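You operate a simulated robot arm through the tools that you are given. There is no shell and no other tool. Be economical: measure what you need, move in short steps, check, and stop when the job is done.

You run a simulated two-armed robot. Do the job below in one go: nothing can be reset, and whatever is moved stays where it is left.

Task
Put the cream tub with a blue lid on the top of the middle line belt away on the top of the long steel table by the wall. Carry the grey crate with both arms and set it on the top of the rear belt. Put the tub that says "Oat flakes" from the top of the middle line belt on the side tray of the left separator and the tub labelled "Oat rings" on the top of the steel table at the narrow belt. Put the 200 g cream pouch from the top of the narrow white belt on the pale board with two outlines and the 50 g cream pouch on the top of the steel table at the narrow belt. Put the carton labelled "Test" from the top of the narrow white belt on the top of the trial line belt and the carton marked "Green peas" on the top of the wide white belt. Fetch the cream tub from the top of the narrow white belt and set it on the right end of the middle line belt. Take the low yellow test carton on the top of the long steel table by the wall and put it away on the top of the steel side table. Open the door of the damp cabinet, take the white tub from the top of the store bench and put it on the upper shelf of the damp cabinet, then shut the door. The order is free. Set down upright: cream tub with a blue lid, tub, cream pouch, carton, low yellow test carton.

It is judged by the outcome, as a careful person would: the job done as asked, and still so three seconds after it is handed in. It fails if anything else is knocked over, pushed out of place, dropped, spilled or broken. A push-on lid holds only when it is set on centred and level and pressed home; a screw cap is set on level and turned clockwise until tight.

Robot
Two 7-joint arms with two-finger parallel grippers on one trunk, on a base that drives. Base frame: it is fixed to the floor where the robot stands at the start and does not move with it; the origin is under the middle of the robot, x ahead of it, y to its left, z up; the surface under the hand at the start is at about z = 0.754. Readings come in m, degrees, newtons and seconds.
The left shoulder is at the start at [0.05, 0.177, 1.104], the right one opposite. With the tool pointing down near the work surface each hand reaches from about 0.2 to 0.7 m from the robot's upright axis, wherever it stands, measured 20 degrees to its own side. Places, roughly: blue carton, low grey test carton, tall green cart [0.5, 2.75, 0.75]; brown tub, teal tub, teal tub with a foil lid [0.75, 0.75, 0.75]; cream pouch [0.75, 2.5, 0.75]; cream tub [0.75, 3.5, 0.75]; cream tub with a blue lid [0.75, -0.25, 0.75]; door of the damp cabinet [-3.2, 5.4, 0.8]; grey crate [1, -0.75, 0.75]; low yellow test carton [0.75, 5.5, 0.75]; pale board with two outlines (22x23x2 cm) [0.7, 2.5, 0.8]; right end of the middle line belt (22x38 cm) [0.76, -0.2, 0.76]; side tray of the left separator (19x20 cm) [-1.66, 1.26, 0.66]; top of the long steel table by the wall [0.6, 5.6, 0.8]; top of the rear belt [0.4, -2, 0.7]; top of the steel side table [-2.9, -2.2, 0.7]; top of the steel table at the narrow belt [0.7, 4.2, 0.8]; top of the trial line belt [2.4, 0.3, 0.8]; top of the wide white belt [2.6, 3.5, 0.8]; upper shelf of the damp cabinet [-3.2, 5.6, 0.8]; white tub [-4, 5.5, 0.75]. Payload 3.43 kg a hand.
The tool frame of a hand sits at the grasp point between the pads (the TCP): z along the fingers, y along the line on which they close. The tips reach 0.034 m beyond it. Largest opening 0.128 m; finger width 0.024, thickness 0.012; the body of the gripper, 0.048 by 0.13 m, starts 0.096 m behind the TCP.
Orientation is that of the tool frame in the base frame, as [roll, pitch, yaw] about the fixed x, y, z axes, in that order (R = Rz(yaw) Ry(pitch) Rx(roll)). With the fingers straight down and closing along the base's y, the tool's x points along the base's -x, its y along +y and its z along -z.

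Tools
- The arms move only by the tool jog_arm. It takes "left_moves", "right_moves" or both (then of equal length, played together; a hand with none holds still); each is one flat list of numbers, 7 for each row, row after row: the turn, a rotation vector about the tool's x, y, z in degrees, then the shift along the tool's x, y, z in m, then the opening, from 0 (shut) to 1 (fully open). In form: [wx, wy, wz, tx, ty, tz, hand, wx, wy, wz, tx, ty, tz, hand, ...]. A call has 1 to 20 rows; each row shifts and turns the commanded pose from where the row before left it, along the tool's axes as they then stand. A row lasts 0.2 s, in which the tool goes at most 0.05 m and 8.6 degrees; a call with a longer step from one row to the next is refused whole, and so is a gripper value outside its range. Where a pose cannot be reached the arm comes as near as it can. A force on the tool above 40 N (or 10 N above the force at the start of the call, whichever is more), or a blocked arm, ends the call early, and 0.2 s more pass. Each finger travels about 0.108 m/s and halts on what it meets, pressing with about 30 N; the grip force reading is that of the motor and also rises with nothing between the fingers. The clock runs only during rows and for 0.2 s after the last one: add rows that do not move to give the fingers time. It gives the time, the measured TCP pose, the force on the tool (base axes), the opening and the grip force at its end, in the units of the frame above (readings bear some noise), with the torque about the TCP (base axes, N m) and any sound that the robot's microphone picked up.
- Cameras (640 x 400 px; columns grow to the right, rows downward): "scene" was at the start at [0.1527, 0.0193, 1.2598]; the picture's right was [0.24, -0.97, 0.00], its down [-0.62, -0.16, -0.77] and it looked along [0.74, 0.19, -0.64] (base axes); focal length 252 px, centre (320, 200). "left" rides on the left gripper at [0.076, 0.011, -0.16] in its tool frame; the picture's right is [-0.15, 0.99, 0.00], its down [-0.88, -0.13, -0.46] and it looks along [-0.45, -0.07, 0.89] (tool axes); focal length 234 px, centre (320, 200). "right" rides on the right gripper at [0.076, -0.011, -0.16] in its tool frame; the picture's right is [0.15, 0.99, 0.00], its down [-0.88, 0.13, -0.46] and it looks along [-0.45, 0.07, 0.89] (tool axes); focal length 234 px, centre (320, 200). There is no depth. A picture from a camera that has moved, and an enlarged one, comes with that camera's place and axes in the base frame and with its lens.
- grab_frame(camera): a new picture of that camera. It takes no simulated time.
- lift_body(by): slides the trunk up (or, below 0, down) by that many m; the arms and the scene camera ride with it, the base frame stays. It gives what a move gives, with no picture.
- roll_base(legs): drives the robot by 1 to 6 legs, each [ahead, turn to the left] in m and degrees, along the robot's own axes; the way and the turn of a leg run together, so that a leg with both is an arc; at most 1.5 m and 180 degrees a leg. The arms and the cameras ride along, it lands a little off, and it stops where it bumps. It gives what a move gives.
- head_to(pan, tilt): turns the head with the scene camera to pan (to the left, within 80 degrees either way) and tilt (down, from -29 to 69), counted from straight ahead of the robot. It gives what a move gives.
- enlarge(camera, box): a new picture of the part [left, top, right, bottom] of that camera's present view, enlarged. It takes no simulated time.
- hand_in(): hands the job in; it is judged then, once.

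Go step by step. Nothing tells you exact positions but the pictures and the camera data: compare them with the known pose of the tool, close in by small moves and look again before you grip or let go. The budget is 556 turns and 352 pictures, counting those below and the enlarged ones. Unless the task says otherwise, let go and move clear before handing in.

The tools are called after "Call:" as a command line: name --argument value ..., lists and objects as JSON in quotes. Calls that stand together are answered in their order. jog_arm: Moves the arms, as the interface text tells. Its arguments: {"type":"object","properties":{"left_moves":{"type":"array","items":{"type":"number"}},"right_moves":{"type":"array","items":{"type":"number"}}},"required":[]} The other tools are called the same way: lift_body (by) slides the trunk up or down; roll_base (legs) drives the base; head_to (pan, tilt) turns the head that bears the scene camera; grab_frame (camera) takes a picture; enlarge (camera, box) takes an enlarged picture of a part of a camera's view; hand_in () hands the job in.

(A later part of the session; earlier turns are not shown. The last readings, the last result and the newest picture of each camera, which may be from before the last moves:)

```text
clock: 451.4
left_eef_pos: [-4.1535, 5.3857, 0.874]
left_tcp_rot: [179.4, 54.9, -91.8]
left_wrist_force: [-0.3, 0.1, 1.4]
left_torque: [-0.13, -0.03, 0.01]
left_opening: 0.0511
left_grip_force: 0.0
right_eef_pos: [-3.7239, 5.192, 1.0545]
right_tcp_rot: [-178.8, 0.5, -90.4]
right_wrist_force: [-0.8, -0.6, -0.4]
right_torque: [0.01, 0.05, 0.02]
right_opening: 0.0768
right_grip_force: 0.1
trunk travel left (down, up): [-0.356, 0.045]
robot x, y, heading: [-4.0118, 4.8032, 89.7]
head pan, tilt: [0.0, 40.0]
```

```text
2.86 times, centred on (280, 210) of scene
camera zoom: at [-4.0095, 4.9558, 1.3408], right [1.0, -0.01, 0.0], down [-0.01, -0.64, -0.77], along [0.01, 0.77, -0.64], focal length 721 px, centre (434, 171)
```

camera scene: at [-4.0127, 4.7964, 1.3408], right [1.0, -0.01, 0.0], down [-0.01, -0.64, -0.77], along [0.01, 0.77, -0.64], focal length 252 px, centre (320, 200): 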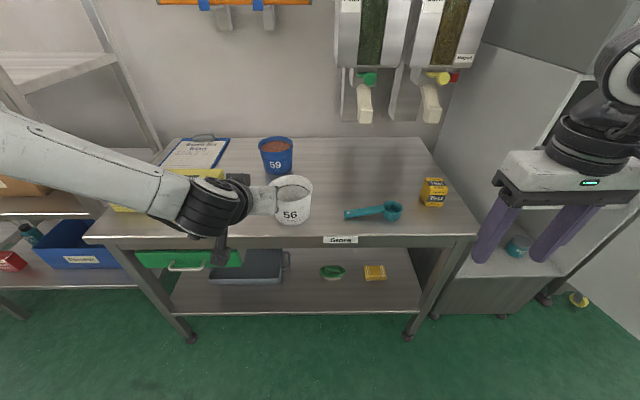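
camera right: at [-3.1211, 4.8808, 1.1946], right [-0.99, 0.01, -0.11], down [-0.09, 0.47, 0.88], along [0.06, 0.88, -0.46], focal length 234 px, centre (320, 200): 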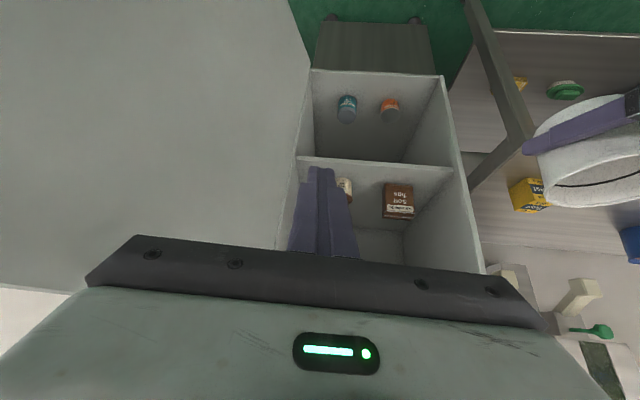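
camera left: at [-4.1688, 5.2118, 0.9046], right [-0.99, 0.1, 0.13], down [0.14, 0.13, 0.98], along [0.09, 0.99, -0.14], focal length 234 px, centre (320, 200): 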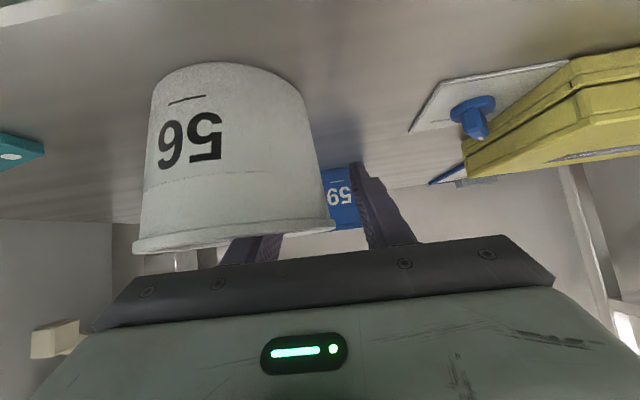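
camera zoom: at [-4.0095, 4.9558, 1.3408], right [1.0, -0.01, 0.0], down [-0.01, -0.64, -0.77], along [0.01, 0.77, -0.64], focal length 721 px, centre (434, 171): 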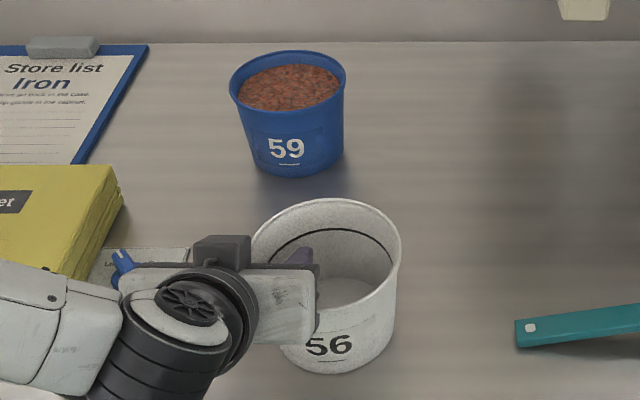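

Call:
jog_arm --left_moves '[0, 0, 0, 0, 0, 0, 0.25, 0, 0, 0, 0, 0, 0, 0.1, 0, 0, 0, 0, 0, 0, 0, 0, 0, 0, 0, 0, 0, 0, 0, 0, 0, 0, 0, 0, 0]'

Call:
lift_body --by 0.04

Call:
grab_frame --camera "left"

Call:
enlarge --camera "scene" --box '[180, 140, 380, 280]'

```text
clock: 452.6
left_eef_pos: [-4.154, 5.3854, 0.8746]
left_tcp_rot: [179.6, 55.0, -91.5]
left_wrist_force: [1.6, -2.3, 16.0]
left_torque: [-1.08, -0.93, -0.03]
left_opening: 0.028
left_grip_force: 30.3
right_eef_pos: [-3.7242, 5.1901, 1.0559]
right_tcp_rot: [-178.8, 0.6, -90.3]
right_wrist_force: [-0.6, -0.3, 0.1]
right_torque: [0.03, -0.03, 0.03]
right_opening: 0.0768
right_grip_force: 0.1
trunk travel left (down, up): [-0.356, 0.045]
robot x, y, heading: [-4.0134, 4.8024, 89.1]
head pan, tilt: [0.0, 40.0]
```

```text
clock: 453.4
left_eef_pos: [-4.1553, 5.3855, 0.9126]
left_tcp_rot: [179.4, 54.7, -91.6]
left_wrist_force: [0.0, 0.0, -0.7]
left_torque: [-0.03, 0.0, -0.03]
left_opening: 0.0183
left_grip_force: 29.6
right_eef_pos: [-3.7249, 5.1943, 1.0951]
right_tcp_rot: [-178.7, 0.6, -90.4]
right_wrist_force: [0.6, 0.3, -0.2]
right_torque: [-0.03, 0.02, -0.01]
right_opening: 0.0767
right_grip_force: 0.0
trunk travel left (down, up): [-0.396, 0.005]
robot x, y, heading: [-4.0104, 4.8016, 89.5]
head pan, tilt: [0.0, 40.0]
```

```text
173 pictures are left
camera left: at [-4.1699, 5.2114, 0.9437], right [-0.99, 0.1, 0.13], down [0.14, 0.14, 0.98], along [0.09, 0.99, -0.15], focal length 234 px, centre (320, 200)
```

left: 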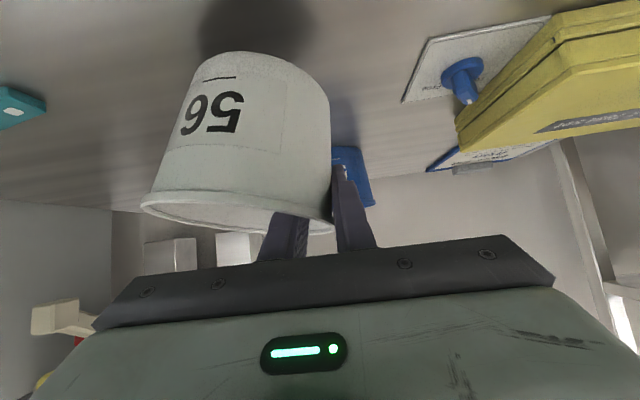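

```text
2.86 times, centred on (280, 210) of scene
camera zoom: at [-4.0104, 4.9562, 1.3807], right [1.0, -0.01, 0.0], down [-0.01, -0.64, -0.77], along [0.01, 0.77, -0.64], focal length 721 px, centre (434, 171)
```

zoom: 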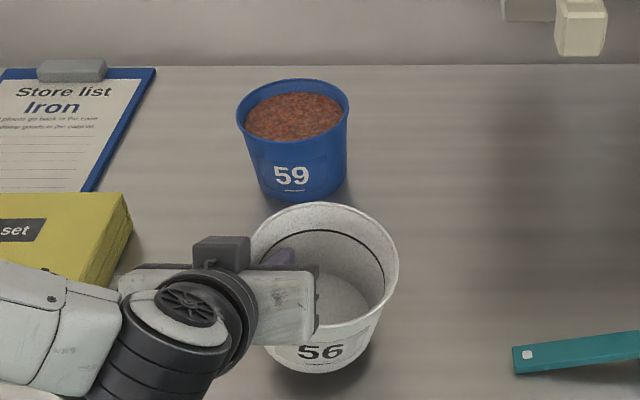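

Call:
jog_arm --left_moves '[3.75, 0, -5.3, 0, 0, 0, 0, 3.75, 0, -5.3, 0, 0, 0, 0]'

Call:
grab_frame --camera "left"

Call:
enlarge --camera "scene" --box '[180, 140, 380, 280]'

```text
clock: 454.0
left_eef_pos: [-4.138, 5.393, 0.9295]
left_tcp_rot: [-164.6, 53.2, -78.3]
left_wrist_force: [0.7, 0.5, -0.7]
left_torque: [0.01, 0.07, 0.01]
left_opening: 0.0178
left_grip_force: 29.9
left hand out of reach, approached as far as the arm can: row 1, 2
right_eef_pos: [-3.724, 5.1929, 1.0945]
right_tcp_rot: [-178.7, 0.6, -90.4]
right_wrist_force: [0.4, 0.1, 0.0]
right_torque: [-0.01, 0.02, 0.02]
right_opening: 0.0767
right_grip_force: 0.0
trunk travel left (down, up): [-0.396, 0.005]
robot x, y, heading: [-4.0122, 4.8027, 89.3]
head pan, tilt: [0.0, 40.0]
```

```text
171 pictures are left
camera left: at [-4.1551, 5.2196, 0.9609], right [-0.99, 0.1, -0.04], down [-0.03, 0.15, 0.99], along [0.1, 0.98, -0.14], focal length 234 px, centre (320, 200)
```

left: 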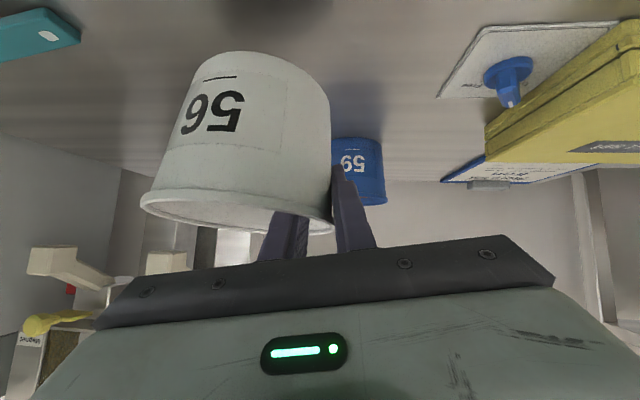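

```text
2.86 times, centred on (280, 210) of scene
camera zoom: at [-4.011, 4.9561, 1.3807], right [1.0, -0.01, 0.0], down [-0.01, -0.64, -0.77], along [0.01, 0.77, -0.64], focal length 721 px, centre (434, 171)
```

zoom: 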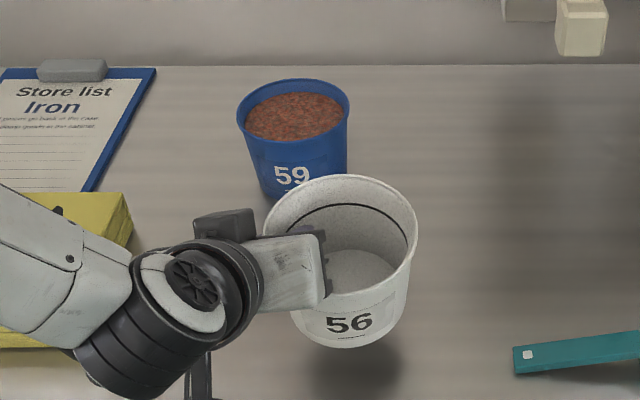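

Call:
roll_base --legs '[[-0.6, 0], [0, -89], [0.6, 0], [0, 85], [0.36, 0]]'

Call:
head_to --pan -15 --tilt 35

Call:
grab_frame --camera "scene"

```text
clock: 469.7
left_eef_pos: [-3.4677, 5.1699, 0.93]
left_tcp_rot: [-164.8, 53.2, -82.4]
left_wrist_force: [0.0, 0.1, -0.9]
left_torque: [0.02, 0.0, 0.0]
left_opening: 0.0169
left_grip_force: 29.6
right_eef_pos: [-3.0708, 4.9395, 1.0953]
right_tcp_rot: [-178.8, 0.4, -94.4]
right_wrist_force: [0.4, -0.7, -0.3]
right_torque: [-0.01, 0.01, -0.02]
right_opening: 0.0768
right_grip_force: 0.0
trunk travel left (down, up): [-0.396, 0.005]
robot x, y, heading: [-3.3816, 4.5711, 85.0]
head pan, tilt: [0.0, 40.0]
```

```text
clock: 470.4
left_eef_pos: [-3.4678, 5.1689, 0.9306]
left_tcp_rot: [-164.7, 53.2, -82.5]
left_wrist_force: [0.4, -0.4, -0.7]
left_torque: [0.0, 0.04, 0.02]
left_opening: 0.0171
left_grip_force: 30.2
right_eef_pos: [-3.0704, 4.9395, 1.0955]
right_tcp_rot: [-178.8, 0.5, -94.4]
right_wrist_force: [-0.4, -1.2, 0.2]
right_torque: [0.02, -0.01, 0.0]
right_opening: 0.0765
right_grip_force: 0.1
trunk travel left (down, up): [-0.396, 0.005]
robot x, y, heading: [-3.3852, 4.57, 84.9]
head pan, tilt: [-15.0, 35.0]
```

```text
169 pictures are left
camera scene: at [-3.3499, 4.7212, 1.3883], right [0.94, -0.34, 0.0], down [-0.19, -0.54, -0.82], along [0.28, 0.77, -0.57], focal length 252 px, centre (320, 200)
```

scene: 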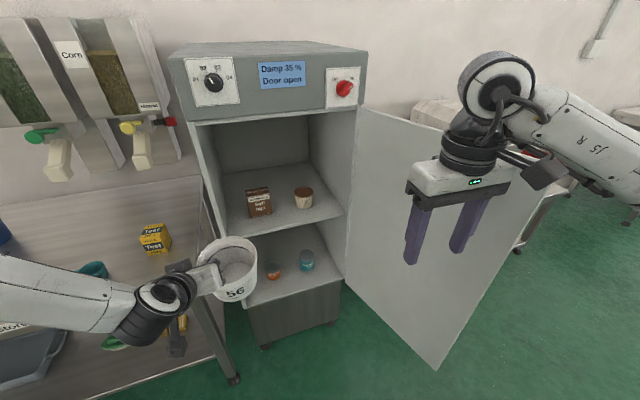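

Call:
jog_arm --left_moves '[0, 0, 0, -0.0066, -0.0393, -0.001, 0, 0, 0, 0, -0.0066, -0.0393, -0.001, 0, 0, 0, 0, -0.0066, -0.0393, -0.001, 0, 0, 0, 0, -0.0066, -0.0393, -0.001, 0, 0, 0, 0, -0.0066, -0.0393, -0.001, 0]'

Call:
grab_frame --camera "scene"

Call:
grab_frame --camera "left"

```text
clock: 471.6
left_eef_pos: [-3.2751, 5.1672, 0.9914]
left_tcp_rot: [-164.8, 53.1, -82.4]
left_wrist_force: [-1.0, 1.4, -1.3]
left_torque: [0.03, 0.03, 0.0]
left_opening: 0.0169
left_grip_force: 30.0
right_eef_pos: [-3.0706, 4.9397, 1.096]
right_tcp_rot: [-178.8, 0.5, -94.4]
right_wrist_force: [-0.5, -0.3, 0.7]
right_torque: [-0.01, 0.01, 0.0]
right_opening: 0.0769
right_grip_force: 0.1
trunk travel left (down, up): [-0.396, 0.005]
robot x, y, heading: [-3.3866, 4.5665, 85.3]
head pan, tilt: [-15.0, 35.0]
```

```text
168 pictures are left
camera scene: at [-3.349, 4.7211, 1.3883], right [0.94, -0.34, 0.0], down [-0.19, -0.54, -0.82], along [0.28, 0.77, -0.57], focal length 252 px, centre (320, 200)
```

scene: 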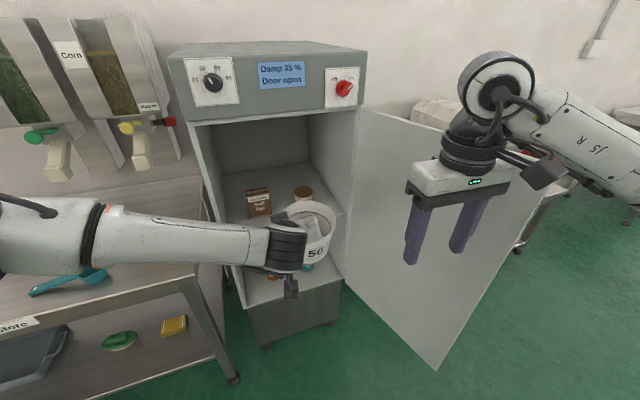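

```text
167 pictures are left
camera left: at [-3.3054, 4.9948, 1.0221], right [-0.98, 0.17, -0.04], down [-0.01, 0.15, 0.99], along [0.17, 0.97, -0.14], focal length 234 px, centre (320, 200)
```

left: 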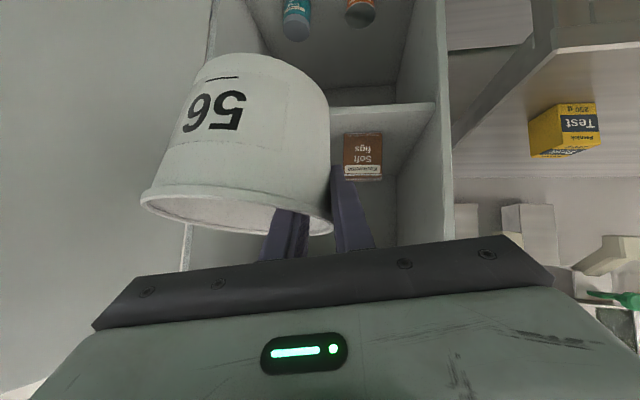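

Call:
jog_arm --right_moves '[0, 0, 0, 0, -0.04, 0, 0, 0, 0, 0, 0, -0.04, 0, 0, 0, 0, 0, 0, -0.04, 0, 0, 0, 0, 0, -0.01, -0.04, 0, 0, 0, 0, 0, -0.02, -0.04, 0, 0, 0, 0, 0, -0.02, -0.04, 0, 0, 0, 0, 0, -0.03, -0.03, 0, 0, 0, 0, 0, -0.03, -0.03, 0, 0, 0, 0, 0, -0.03, -0.03, 0, 0]'

Call:
grab_frame --camera "scene"

```text
clock: 473.6
left_eef_pos: [-3.276, 5.1683, 0.9918]
left_tcp_rot: [-164.6, 53.2, -82.4]
left_wrist_force: [0.3, 1.1, -0.3]
left_torque: [0.0, 0.07, 0.0]
left_opening: 0.0168
left_grip_force: 30.5
right_eef_pos: [-2.8379, 4.9657, 1.1013]
right_tcp_rot: [-178.6, 0.5, -94.5]
right_wrist_force: [0.1, -0.1, 0.0]
right_torque: [0.02, -0.01, -0.02]
right_opening: 0.0001
right_grip_force: 29.9
right hand out of reach, approached as far as the arm can: row 6, 7, 8, 9
trunk travel left (down, up): [-0.396, 0.005]
robot x, y, heading: [-3.3846, 4.5702, 85.2]
head pan, tilt: [-15.0, 35.0]
```

```text
166 pictures are left
camera scene: at [-3.3499, 4.7212, 1.3883], right [0.94, -0.34, 0.0], down [-0.19, -0.54, -0.82], along [0.28, 0.77, -0.57], focal length 252 px, centre (320, 200)
```

scene: 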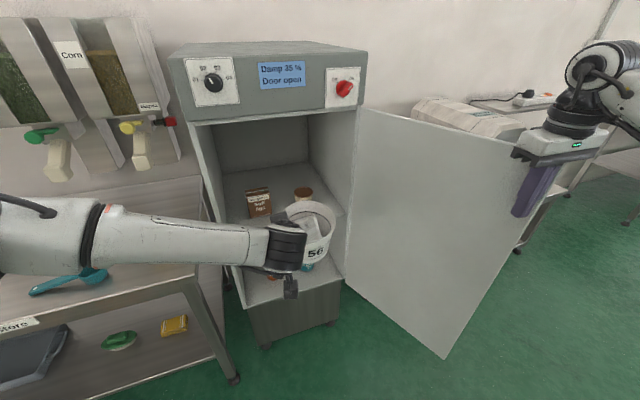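

Call:
roll_base --legs '[[0.22, 0]]'

Call:
grab_frame --camera "scene"

```text
clock: 474.5
left_eef_pos: [-3.2751, 5.1836, 0.9914]
left_tcp_rot: [-164.6, 53.2, -82.5]
left_wrist_force: [-0.5, -0.3, 0.0]
left_torque: [0.0, 0.06, -0.03]
left_opening: 0.0167
left_grip_force: 30.4
right_eef_pos: [-2.8421, 4.9774, 1.0999]
right_tcp_rot: [-179.5, -0.8, -93.6]
right_wrist_force: [-7.7, -0.2, 1.9]
right_torque: [0.03, -0.14, 0.06]
right_opening: 0.0002
right_grip_force: 30.1
trunk travel left (down, up): [-0.396, 0.005]
robot x, y, heading: [-3.3863, 4.5867, 85.2]
head pan, tilt: [-15.0, 35.0]
stopped in leg 1: the force on the tool passed its limit at 55 N (the readings are from after the stop); the commanded pose is now the measured one
```

```text
165 pictures are left
camera scene: at [-3.3497, 4.7367, 1.3885], right [0.94, -0.34, 0.0], down [-0.19, -0.54, -0.82], along [0.28, 0.77, -0.57], focal length 252 px, centre (320, 200)
```

scene: 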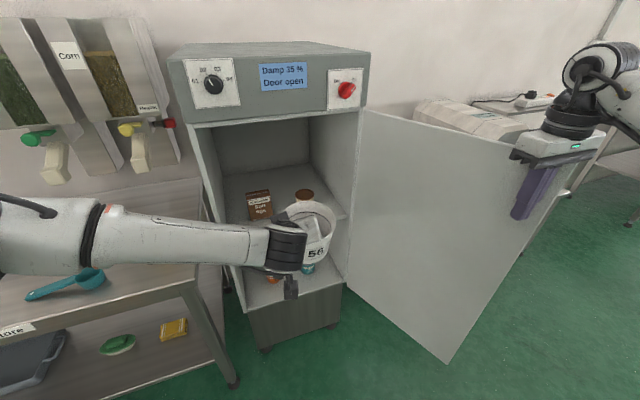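

Call:
roll_base --legs '[[-0.2, 0]]'

Call:
jog_arm --right_moves '[0, 0, 0, 0.03, 0.03, 0, 0, 0, 0, 0, 0.03, 0.03, 0, 0.2, 0, 0, 0, 0.03, 0.03, 0, 0.4, 0, 0, 0, 0.02, 0.03, 0, 0.4]'

```text
clock: 476.1
left_eef_pos: [-3.2913, 4.9844, 0.9914]
left_tcp_rot: [-164.7, 53.2, -82.5]
left_wrist_force: [-0.1, 0.8, 0.6]
left_torque: [0.04, 0.04, -0.01]
left_opening: 0.0164
left_grip_force: 30.6
right_eef_pos: [-2.8572, 4.7777, 1.0995]
right_tcp_rot: [-179.3, -0.8, -93.8]
right_wrist_force: [1.2, -0.8, 1.4]
right_torque: [0.04, -0.02, 0.0]
right_opening: 0.0
right_grip_force: 29.8
trunk travel left (down, up): [-0.396, 0.005]
robot x, y, heading: [-3.3997, 4.3896, 85.2]
head pan, tilt: [-15.0, 35.0]
```

```text
clock: 477.1
left_eef_pos: [-3.2925, 4.9854, 0.9916]
left_tcp_rot: [-164.7, 53.1, -82.4]
left_wrist_force: [0.4, 0.3, -1.3]
left_torque: [0.01, 0.04, -0.02]
left_opening: 0.0165
left_grip_force: 30.4
right_eef_pos: [-2.9847, 4.6778, 1.0988]
right_tcp_rot: [-179.2, -0.9, -93.8]
right_wrist_force: [-0.7, -0.8, -0.2]
right_torque: [0.03, 0.0, -0.05]
right_opening: 0.0512
right_grip_force: 0.1
trunk travel left (down, up): [-0.396, 0.005]
robot x, y, heading: [-3.4004, 4.3889, 85.0]
head pan, tilt: [-15.0, 35.0]
```

Call:
jog_arm --right_moves '[0, 0, -4.5, 0, 0, 0, 0.4, 0, 0, -4.5, 0, 0, 0, 0.4, 0, -7.7, 0, 0, 0, 0, 0.4, 0, -7.7, 0, 0, 0, 0, 0.4, 0, -7.7, 0, 0, 0, 0, 0.4, 0, -7.7, 0, 0, 0, 0, 0.4, 0, -7.7, 0, 0, 0, 0, 0.4, 0, -7.7, 0, 0, 0, 0, 0.4, 0, -7.7, 0, 0, 0, 0, 0.4]'

Call:
grab_frame --camera "right"

Call:
grab_frame --camera "scene"

```text
clock: 479.1
left_eef_pos: [-3.2905, 4.9851, 0.9917]
left_tcp_rot: [-164.8, 53.2, -82.5]
left_wrist_force: [-0.6, 0.6, -1.0]
left_torque: [0.02, 0.02, 0.02]
left_opening: 0.0168
left_grip_force: 30.1
right_eef_pos: [-2.9714, 4.7072, 1.1153]
right_tcp_rot: [-179.0, 52.9, -84.0]
right_wrist_force: [-0.3, -0.1, 0.9]
right_torque: [0.0, 0.0, -0.01]
right_opening: 0.0514
right_grip_force: 0.1
right hand out of reach, approached as far as the arm can: row 8, 9
trunk travel left (down, up): [-0.396, 0.005]
robot x, y, heading: [-3.4002, 4.3866, 85.3]
head pan, tilt: [-15.0, 35.0]
```

```text
164 pictures are left
camera right: at [-2.9449, 4.5361, 1.1504], right [-0.98, -0.18, -0.13], down [-0.16, 0.15, 0.98], along [-0.16, 0.97, -0.18], focal length 234 px, centre (320, 200)
```

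right: 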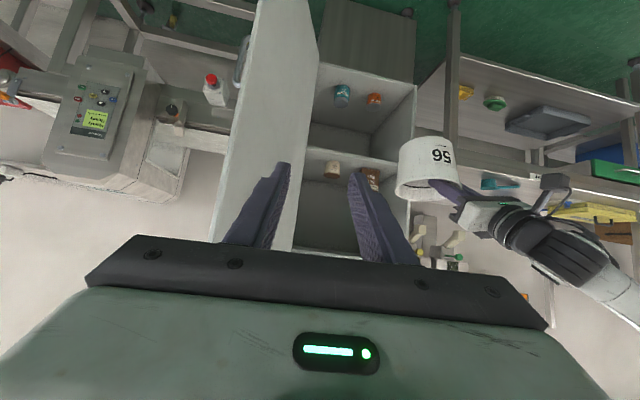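

```text
163 pictures are left
camera scene: at [-3.3656, 4.5387, 1.3883], right [0.94, -0.34, 0.0], down [-0.19, -0.54, -0.82], along [0.27, 0.77, -0.57], focal length 252 px, centre (320, 200)
```

scene: 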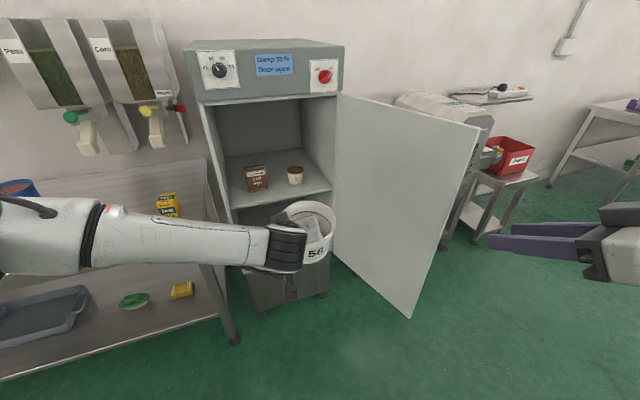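

Call:
jog_arm --right_moves '[0, 0, 0, -0.0106, 0.0236, 0.031, 0.4, 0, 0, 0, -0.0106, 0.0236, 0.031, 0.4, 0, 0, 0, -0.0106, 0.0236, 0.031, 0.4, 0, 0, 0, -0.0106, 0.0236, 0.031, 0.4, 0, 0, 0, -0.0106, 0.0236, 0.031, 0.4, 0, 0, 0, -0.0106, 0.0236, 0.031, 0.4, 0, 0, 0, -0.0106, 0.0236, 0.031, 0.4]'

Call:
grab_frame --camera "right"

Call:
enlarge --camera "scene" --box '[220, 140, 440, 300]'

```text
clock: 480.7
left_eef_pos: [-3.2918, 4.986, 0.9909]
left_tcp_rot: [-164.7, 53.3, -82.5]
left_wrist_force: [0.3, 1.5, -0.1]
left_torque: [-0.02, 0.04, -0.01]
left_opening: 0.0165
left_grip_force: 30.0
right_eef_pos: [-3.1487, 4.915, 1.0415]
right_tcp_rot: [-178.9, 52.7, -83.9]
right_wrist_force: [-0.5, 0.3, -0.3]
right_torque: [0.04, 0.0, 0.0]
right_opening: 0.0509
right_grip_force: 0.0
right hand out of reach, approached as far as the arm can: row 1
trunk travel left (down, up): [-0.396, 0.005]
robot x, y, heading: [-3.4031, 4.386, 85.4]
head pan, tilt: [-15.0, 35.0]
```

```text
162 pictures are left
camera right: at [-3.122, 4.7434, 1.0775], right [-0.98, -0.18, -0.13], down [-0.16, 0.16, 0.98], along [-0.15, 0.97, -0.18], focal length 234 px, centre (320, 200)
```

right: 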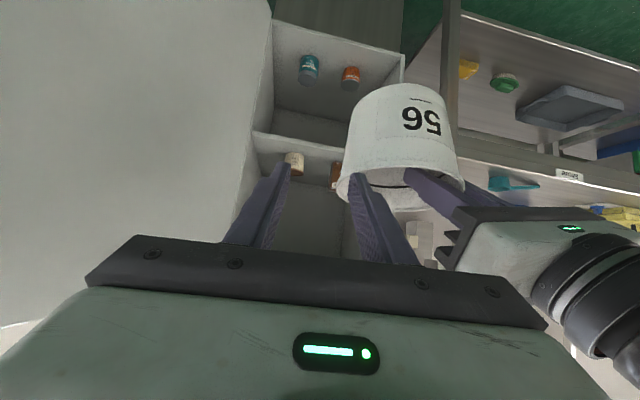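

```text
2.50 times, centred on (330, 220) of scene
camera zoom: at [-3.3655, 4.5394, 1.3882], right [0.94, -0.34, 0.0], down [-0.19, -0.54, -0.82], along [0.27, 0.77, -0.57], focal length 631 px, centre (295, 150)
```

zoom: 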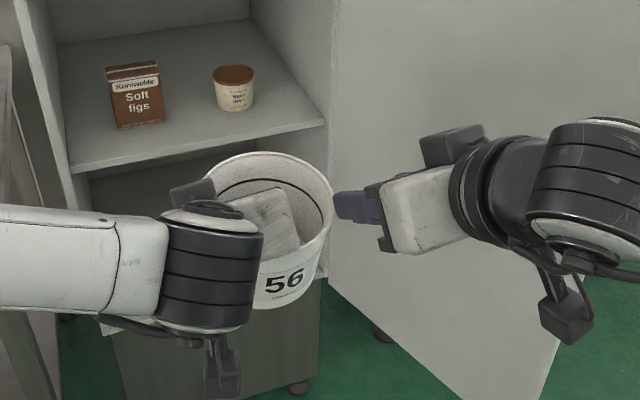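

Call:
jog_arm --right_moves '[0, 0, 0, -0.003, 0.0194, 0, 0.4, 0, 0, 0, -0.0015, 0, 0.03, 0.4]'

Call:
grab_frame --camera "right"

Call:
enlarge --camera "scene" --box '[240, 160, 400, 280]'

```text
clock: 481.3
left_eef_pos: [-3.2915, 4.9861, 0.9911]
left_tcp_rot: [-164.7, 53.2, -82.4]
left_wrist_force: [0.1, -0.4, -0.8]
left_torque: [0.01, 0.11, -0.02]
left_opening: 0.0167
left_grip_force: 30.0
right_eef_pos: [-3.1685, 4.9396, 1.0269]
right_tcp_rot: [-179.1, 52.8, -84.0]
right_wrist_force: [1.0, -0.1, -0.2]
right_torque: [0.01, -0.01, 0.01]
right_opening: 0.051
right_grip_force: 0.0
trunk travel left (down, up): [-0.396, 0.005]
robot x, y, heading: [-3.4049, 4.3889, 85.5]
head pan, tilt: [-15.0, 35.0]
```

```text
160 pictures are left
camera right: at [-3.143, 4.7681, 1.0627], right [-0.98, -0.18, -0.13], down [-0.16, 0.15, 0.98], along [-0.15, 0.97, -0.18], focal length 234 px, centre (320, 200)
```

right: 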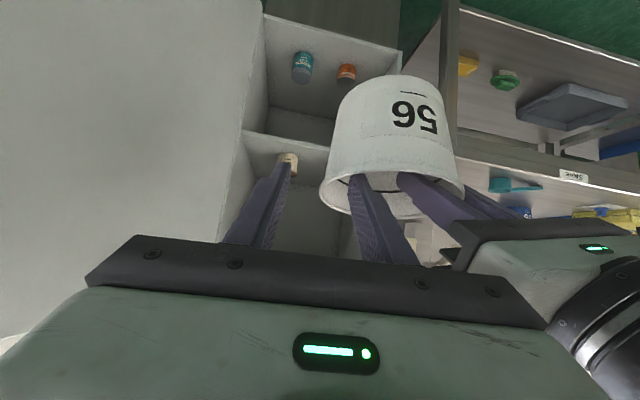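

```text
3.33 times, centred on (320, 220) of scene
camera zoom: at [-3.3648, 4.5391, 1.3882], right [0.94, -0.34, 0.0], down [-0.19, -0.54, -0.82], along [0.27, 0.77, -0.57], focal length 841 px, centre (320, 133)
```

zoom: 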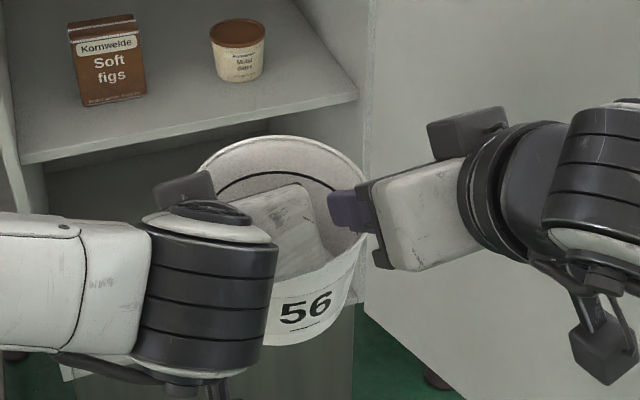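

Call:
jog_arm --right_moves '[0, 0, 0, -0.001, 0.004, 0.025, 0.4, 0, 0, 0, 0, 0, 0.02, 0.4]'

Call:
grab_frame --camera "right"

Call:
enlarge --camera "scene" --box '[240, 160, 400, 280]'

```text
clock: 481.9
left_eef_pos: [-3.2916, 4.9848, 0.9913]
left_tcp_rot: [-164.7, 53.2, -82.5]
left_wrist_force: [-0.3, 0.8, -1.4]
left_torque: [0.01, 0.07, 0.01]
left_opening: 0.0168
left_grip_force: 30.2
right_eef_pos: [-3.1758, 4.9758, 1.0008]
right_tcp_rot: [-179.0, 53.0, -83.9]
right_wrist_force: [-0.8, 0.2, -0.6]
right_torque: [-0.01, -0.02, 0.02]
right_opening: 0.0514
right_grip_force: 0.1
trunk travel left (down, up): [-0.396, 0.005]
robot x, y, heading: [-3.4024, 4.3836, 85.5]
head pan, tilt: [-15.0, 35.0]
```

```text
158 pictures are left
camera right: at [-3.1501, 4.8039, 1.0368], right [-0.98, -0.18, -0.13], down [-0.16, 0.15, 0.98], along [-0.15, 0.97, -0.18], focal length 234 px, centre (320, 200)
```

right: 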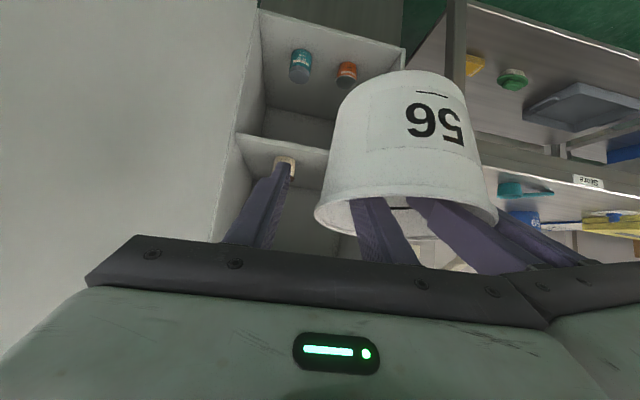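

```text
3.33 times, centred on (320, 220) of scene
camera zoom: at [-3.365, 4.5388, 1.3883], right [0.94, -0.34, 0.0], down [-0.19, -0.54, -0.82], along [0.27, 0.77, -0.57], focal length 841 px, centre (320, 133)
```

zoom: 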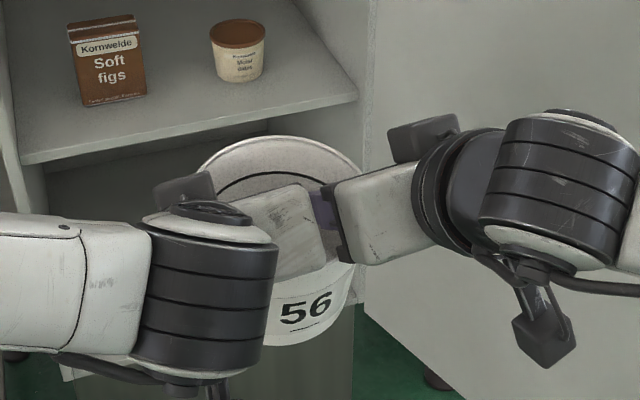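

Call:
jog_arm --right_moves '[0, 0, 0, 0, 0, 0, 0.3, 0, 0, 0, 0, 0, 0, 0.2, 0, 0, 0, 0, 0, 0, 0.1, 0, 0, 0, 0, 0, 0, 0, 0, 0, 0, 0, 0, 0, 0]'

Call:
grab_frame --camera "right"

```text
clock: 483.1
left_eef_pos: [-3.2891, 4.9838, 0.9908]
left_tcp_rot: [-164.4, 53.1, -82.5]
left_wrist_force: [21.7, 1.5, -4.9]
left_torque: [-0.13, 0.37, 1.13]
left_opening: 0.0165
left_grip_force: 30.6
right_eef_pos: [-3.1795, 4.9744, 1.0019]
right_tcp_rot: [-179.5, 53.0, -84.0]
right_wrist_force: [-22.7, -0.2, 3.4]
right_torque: [0.15, 0.23, -0.92]
right_opening: 0.0147
right_grip_force: 30.0
trunk travel left (down, up): [-0.396, 0.005]
robot x, y, heading: [-3.4034, 4.3835, 85.4]
head pan, tilt: [-15.0, 35.0]
```

```text
156 pictures are left
camera right: at [-3.1521, 4.8034, 1.0372], right [-0.98, -0.18, -0.12], down [-0.15, 0.15, 0.98], along [-0.16, 0.97, -0.18], focal length 234 px, centre (320, 200)
```

right: 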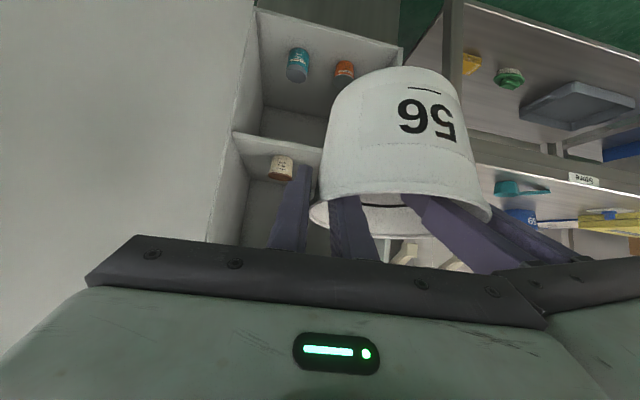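

Call:
jog_arm --left_moves '[0, 0, 0, 0, 0, 0, 0.2, 0, 0, 0, 0, 0, 0, 0.4, 0, 0, 0, 0, 0, 0, 0.4, 0, 0, 0, 0, 0, -0.03, 0.4, 0, 0, 0, 0, 0, -0.04, 0.4, 0, 0, 0, 0, 0, -0.04, 0.4, 0, 0, 0, 0, 0.04, -0.02, 0.4, 0, 0, 0, 0, 0.045, 0, 0.4, 0, 0, 0, 0, 0.045, 0, 0.4, 0, 0, 0, 0, 0.045, 0, 0.4]'

Call:
grab_frame --camera "right"

Call:
grab_frame --camera "scene"

```text
clock: 485.3
left_eef_pos: [-3.4859, 4.8936, 1.0414]
left_tcp_rot: [-164.7, 53.2, -82.4]
left_wrist_force: [0.2, -0.5, 0.2]
left_torque: [0.02, 0.0, -0.02]
left_opening: 0.0512
left_grip_force: 0.0
right_eef_pos: [-3.1767, 4.9754, 1.0003]
right_tcp_rot: [-178.9, 53.0, -83.8]
right_wrist_force: [0.7, -0.9, -0.1]
right_torque: [-0.05, -0.05, -0.06]
right_opening: 0.0123
right_grip_force: 29.8
trunk travel left (down, up): [-0.396, 0.005]
robot x, y, heading: [-3.3984, 4.3856, 85.4]
head pan, tilt: [-15.0, 35.0]
```

```text
155 pictures are left
camera right: at [-3.151, 4.8034, 1.0373], right [-0.98, -0.18, -0.13], down [-0.16, 0.15, 0.98], along [-0.15, 0.97, -0.18], focal length 234 px, centre (320, 200)
```

right: 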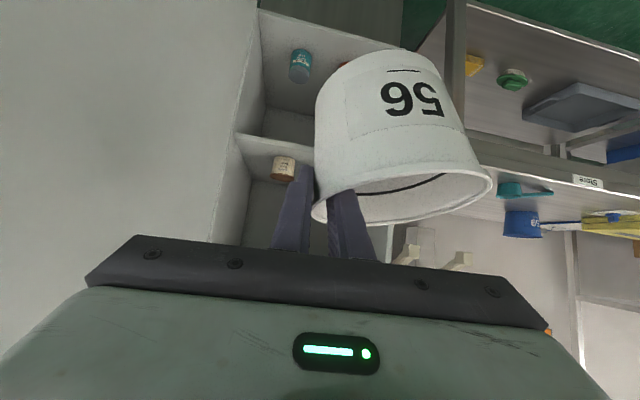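

```text
154 pictures are left
camera scene: at [-3.3662, 4.5384, 1.3884], right [0.94, -0.34, 0.0], down [-0.19, -0.54, -0.82], along [0.28, 0.77, -0.57], focal length 252 px, centre (320, 200)
```

scene: 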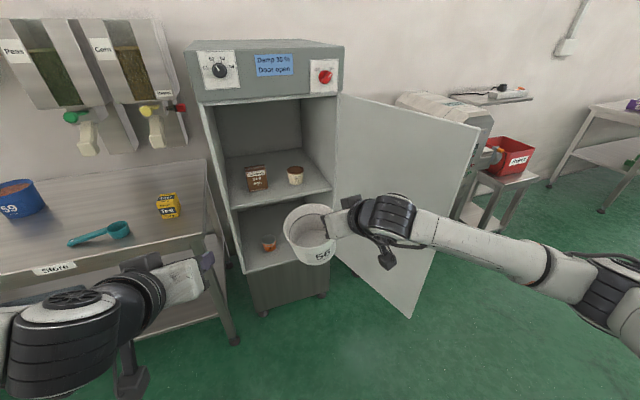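

Call:
jog_arm --right_moves '[-3.9, 0, 5.15, 0, 0, 0, 0, -3.9, 0, 5.15, 0, 0, 0, 0]'

Call:
grab_frame --camera "scene"

```text
clock: 485.9
left_eef_pos: [-3.4841, 4.894, 1.0413]
left_tcp_rot: [-164.7, 53.1, -82.5]
left_wrist_force: [0.2, -1.0, -0.5]
left_torque: [0.01, -0.03, -0.02]
left_opening: 0.0513
left_grip_force: 0.1
right_eef_pos: [-3.1759, 4.9757, 0.9999]
right_tcp_rot: [160.0, 51.1, -100.6]
right_wrist_force: [-0.9, 0.4, -0.8]
right_torque: [-0.03, -0.04, 0.01]
right_opening: 0.0122
right_grip_force: 29.9
trunk travel left (down, up): [-0.396, 0.005]
robot x, y, heading: [-3.4019, 4.3887, 85.3]
head pan, tilt: [-15.0, 35.0]
```

```text
153 pictures are left
camera scene: at [-3.3647, 4.5386, 1.3883], right [0.94, -0.34, 0.0], down [-0.19, -0.54, -0.82], along [0.27, 0.77, -0.57], focal length 252 px, centre (320, 200)
```

scene: 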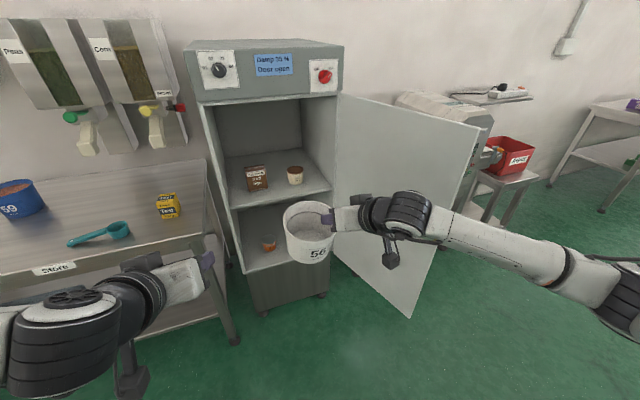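

Call:
jog_arm --right_moves '[0, 0, 0, -0.0176, -0.0331, 0.0112, 0, 0, 0, 0, -0.0176, -0.0331, 0.0112, 0, 0, 0, 0, -0.0176, -0.0331, 0.0112, 0, 0, 0, 0, -0.0176, -0.0331, 0.0112, 0]'

Call:
grab_frame --camera "scene"

```text
clock: 486.9
left_eef_pos: [-3.4844, 4.8955, 1.041]
left_tcp_rot: [-164.7, 53.2, -82.3]
left_wrist_force: [-0.1, -0.3, 0.1]
left_torque: [0.0, 0.01, 0.0]
left_opening: 0.051
left_grip_force: 0.1
right_eef_pos: [-3.0499, 5.0662, 1.0013]
right_tcp_rot: [159.9, 51.1, -100.5]
right_wrist_force: [-0.5, 0.6, 0.5]
right_torque: [0.0, -0.08, 0.03]
right_opening: 0.0123
right_grip_force: 30.2
trunk travel left (down, up): [-0.396, 0.005]
robot x, y, heading: [-3.4003, 4.388, 85.3]
head pan, tilt: [-15.0, 35.0]
```

```text
152 pictures are left
camera scene: at [-3.3648, 4.539, 1.3882], right [0.94, -0.34, 0.0], down [-0.19, -0.54, -0.82], along [0.27, 0.77, -0.57], focal length 252 px, centre (320, 200)
```

scene: 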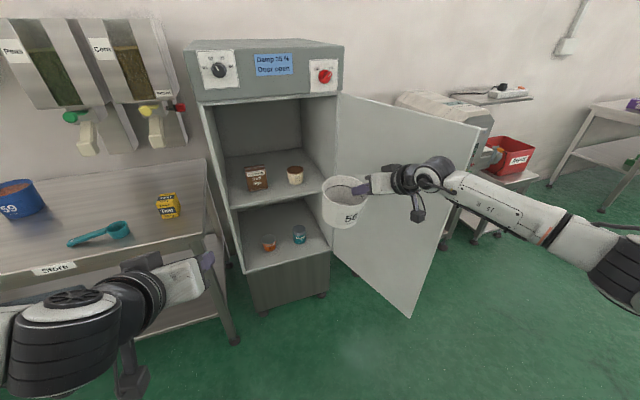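

Call:
lift_body --by -0.012

Call:
roll_base --legs '[[0, 6.7], [0.28, 0]]'

Call:
grab_frame --camera "scene"

Call:
grab_frame --camera "right"

```text
clock: 487.5
left_eef_pos: [-3.4842, 4.8944, 1.0282]
left_tcp_rot: [-164.6, 53.2, -82.4]
left_wrist_force: [-1.2, -0.6, 0.1]
left_torque: [0.0, 0.01, -0.01]
left_opening: 0.0514
left_grip_force: 0.0
right_eef_pos: [-3.0494, 5.0663, 0.9885]
right_tcp_rot: [160.2, 51.2, -100.5]
right_wrist_force: [0.6, 0.8, 0.4]
right_torque: [0.01, -0.04, 0.02]
right_opening: 0.0124
right_grip_force: 30.1
trunk travel left (down, up): [-0.384, 0.017]
robot x, y, heading: [-3.3989, 4.385, 85.2]
head pan, tilt: [-15.0, 35.0]
```

```text
clock: 490.0
left_eef_pos: [-3.5543, 5.157, 1.027]
left_tcp_rot: [-164.7, 53.2, -75.8]
left_wrist_force: [0.5, -0.2, -0.8]
left_torque: [0.0, -0.03, 0.01]
left_opening: 0.0511
left_grip_force: 0.0
right_eef_pos: [-3.1398, 5.3779, 0.9876]
right_tcp_rot: [160.1, 51.1, -93.7]
right_wrist_force: [0.6, -0.6, -1.0]
right_torque: [-0.01, -0.04, 0.02]
right_opening: 0.0125
right_grip_force: 30.1
trunk travel left (down, up): [-0.384, 0.017]
robot x, y, heading: [-3.4121, 4.6593, 92.3]
head pan, tilt: [-15.0, 35.0]
```

```text
151 pictures are left
camera scene: at [-3.3932, 4.8172, 1.3762], right [0.97, -0.22, 0.0], down [-0.13, -0.56, -0.82], along [0.18, 0.8, -0.57], focal length 252 px, centre (320, 200)
```

scene: 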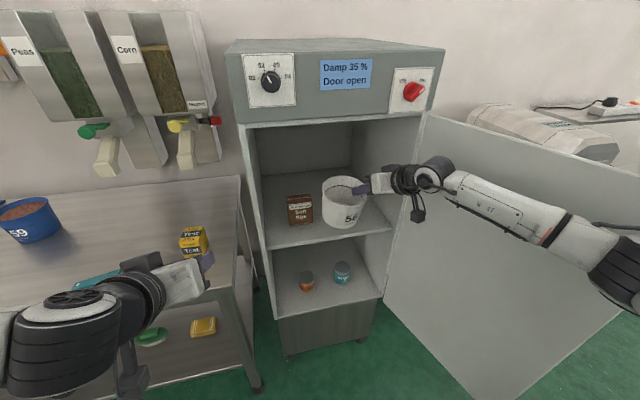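

```text
150 pictures are left
camera right: at [-3.0866, 5.2121, 1.0205], right [-0.95, -0.29, 0.1], down [0.04, 0.18, 0.98], along [-0.3, 0.94, -0.16], focal length 234 px, centre (320, 200)
```

right: 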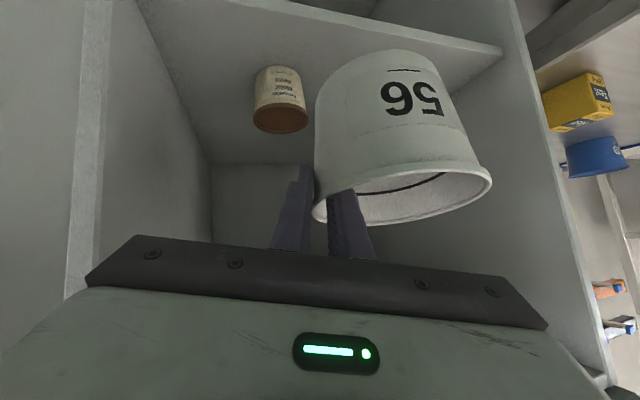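

Call:
jog_arm --right_moves '[4.67, -1.29, 3.54, 0, 0, 0, 0, 4.67, -1.29, 3.54, 0, 0, 0, 0, 0, 0, 0, 0, 0.02, 0, 0]'

Call:
roll_base --legs '[[0.14, 0]]'

Call:
grab_frame --camera "scene"

Call:
grab_frame --camera "right"

```text
clock: 490.8
left_eef_pos: [-3.5527, 5.1547, 1.0279]
left_tcp_rot: [-164.7, 53.2, -75.7]
left_wrist_force: [0.4, -1.0, 0.2]
left_torque: [0.0, 0.0, -0.01]
left_opening: 0.0512
left_grip_force: 0.0
right_eef_pos: [-3.1608, 5.3776, 0.991]
right_tcp_rot: [160.1, 51.3, -105.9]
right_wrist_force: [-0.8, -0.6, -0.7]
right_torque: [0.01, -0.03, -0.03]
right_opening: 0.0125
right_grip_force: 30.3
trunk travel left (down, up): [-0.384, 0.017]
robot x, y, heading: [-3.4114, 4.6685, 92.1]
head pan, tilt: [-15.0, 35.0]
```

```text
clock: 492.1
left_eef_pos: [-3.5583, 5.2969, 1.0279]
left_tcp_rot: [-164.8, 53.1, -75.7]
left_wrist_force: [0.7, 0.1, 0.5]
left_torque: [-0.01, 0.03, -0.02]
left_opening: 0.0513
left_grip_force: 0.1
right_eef_pos: [-3.165, 5.5169, 0.9904]
right_tcp_rot: [160.0, 51.1, -105.8]
right_wrist_force: [-0.9, -0.1, -0.3]
right_torque: [-0.02, -0.03, -0.01]
right_opening: 0.0122
right_grip_force: 29.8
trunk travel left (down, up): [-0.384, 0.017]
robot x, y, heading: [-3.4125, 4.8019, 92.2]
head pan, tilt: [-15.0, 35.0]
```

```text
149 pictures are left
camera scene: at [-3.3984, 4.957, 1.3761], right [0.97, -0.22, 0.0], down [-0.13, -0.56, -0.82], along [0.18, 0.8, -0.57], focal length 252 px, centre (320, 200)
```

scene: 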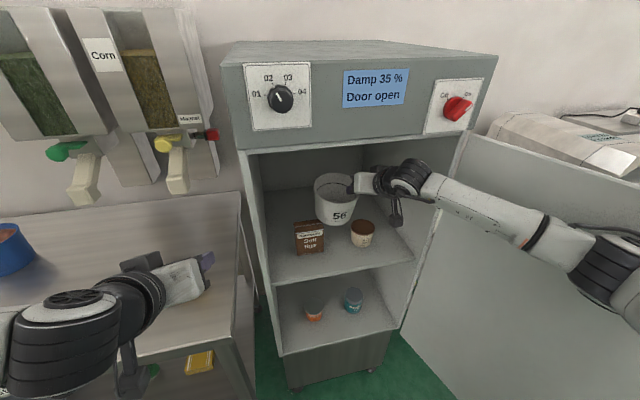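

```text
148 pictures are left
camera right: at [-3.1469, 5.3443, 1.0246], right [-0.99, -0.09, 0.1], down [0.08, 0.17, 0.98], along [-0.1, 0.98, -0.16], focal length 234 px, centre (320, 200)
```

right: 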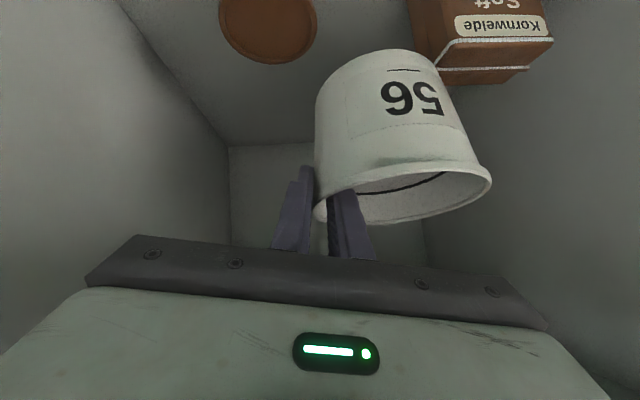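

Call:
jog_arm --right_moves '[0, 0, 0, -0.0182, 0, 0.0239, 0, 0, 0, 0, -0.0182, 0, 0.0239, 0]'

Call:
roll_base --legs '[[0.06, 0]]'

Call:
grab_frame --camera "scene"

Call:
grab_frame --camera "right"

```text
clock: 492.7
left_eef_pos: [-3.5594, 5.2955, 1.0273]
left_tcp_rot: [-164.7, 53.2, -75.7]
left_wrist_force: [-0.5, -0.2, 0.4]
left_torque: [-0.02, 0.01, 0.01]
left_opening: 0.0512
left_grip_force: 0.0
right_eef_pos: [-3.165, 5.5775, 0.9907]
right_tcp_rot: [160.2, 51.1, -105.7]
right_wrist_force: [0.2, -0.2, -0.2]
right_torque: [0.02, -0.07, 0.01]
right_opening: 0.012
right_grip_force: 30.2
trunk travel left (down, up): [-0.384, 0.017]
robot x, y, heading: [-3.4156, 4.798, 92.1]
head pan, tilt: [-15.0, 35.0]
```

```text
clock: 493.7
left_eef_pos: [-3.5604, 5.3552, 1.027]
left_tcp_rot: [-164.7, 53.1, -75.8]
left_wrist_force: [0.5, 0.3, -0.1]
left_torque: [0.0, -0.02, -0.02]
left_opening: 0.0512
left_grip_force: 0.1
right_eef_pos: [-3.168, 5.6376, 0.991]
right_tcp_rot: [160.1, 51.1, -105.8]
right_wrist_force: [0.6, -0.8, -0.3]
right_torque: [-0.02, -0.05, -0.02]
right_opening: 0.0121
right_grip_force: 29.8
trunk travel left (down, up): [-0.384, 0.017]
robot x, y, heading: [-3.4202, 4.8571, 92.2]
head pan, tilt: [-15.0, 35.0]
```

```text
147 pictures are left
camera scene: at [-3.4006, 5.0164, 1.3761], right [0.97, -0.22, 0.0], down [-0.13, -0.56, -0.82], along [0.18, 0.8, -0.57], focal length 252 px, centre (320, 200)
```

scene: 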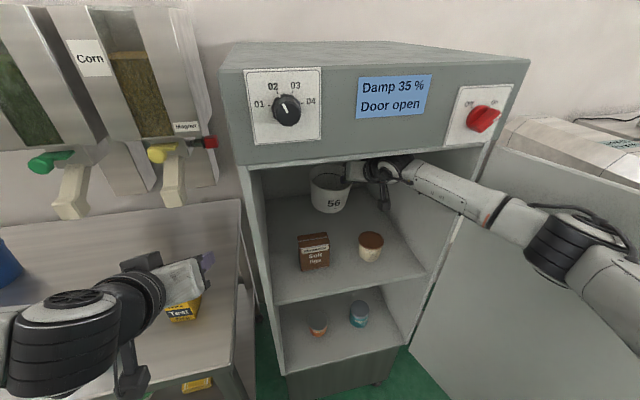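

```text
146 pictures are left
camera right: at [-3.1492, 5.464, 1.0246], right [-0.99, -0.09, 0.1], down [0.08, 0.17, 0.98], along [-0.1, 0.98, -0.16], focal length 234 px, centre (320, 200)
```

right: 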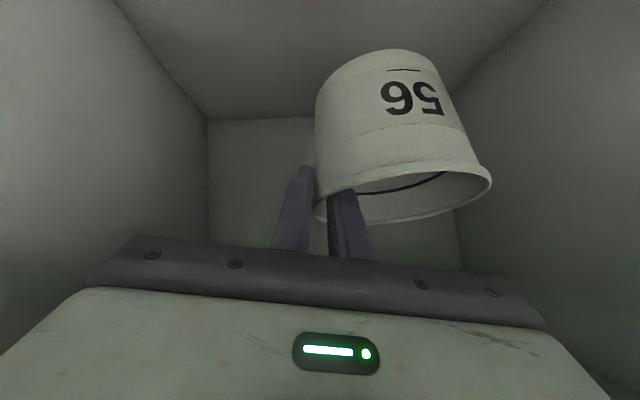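

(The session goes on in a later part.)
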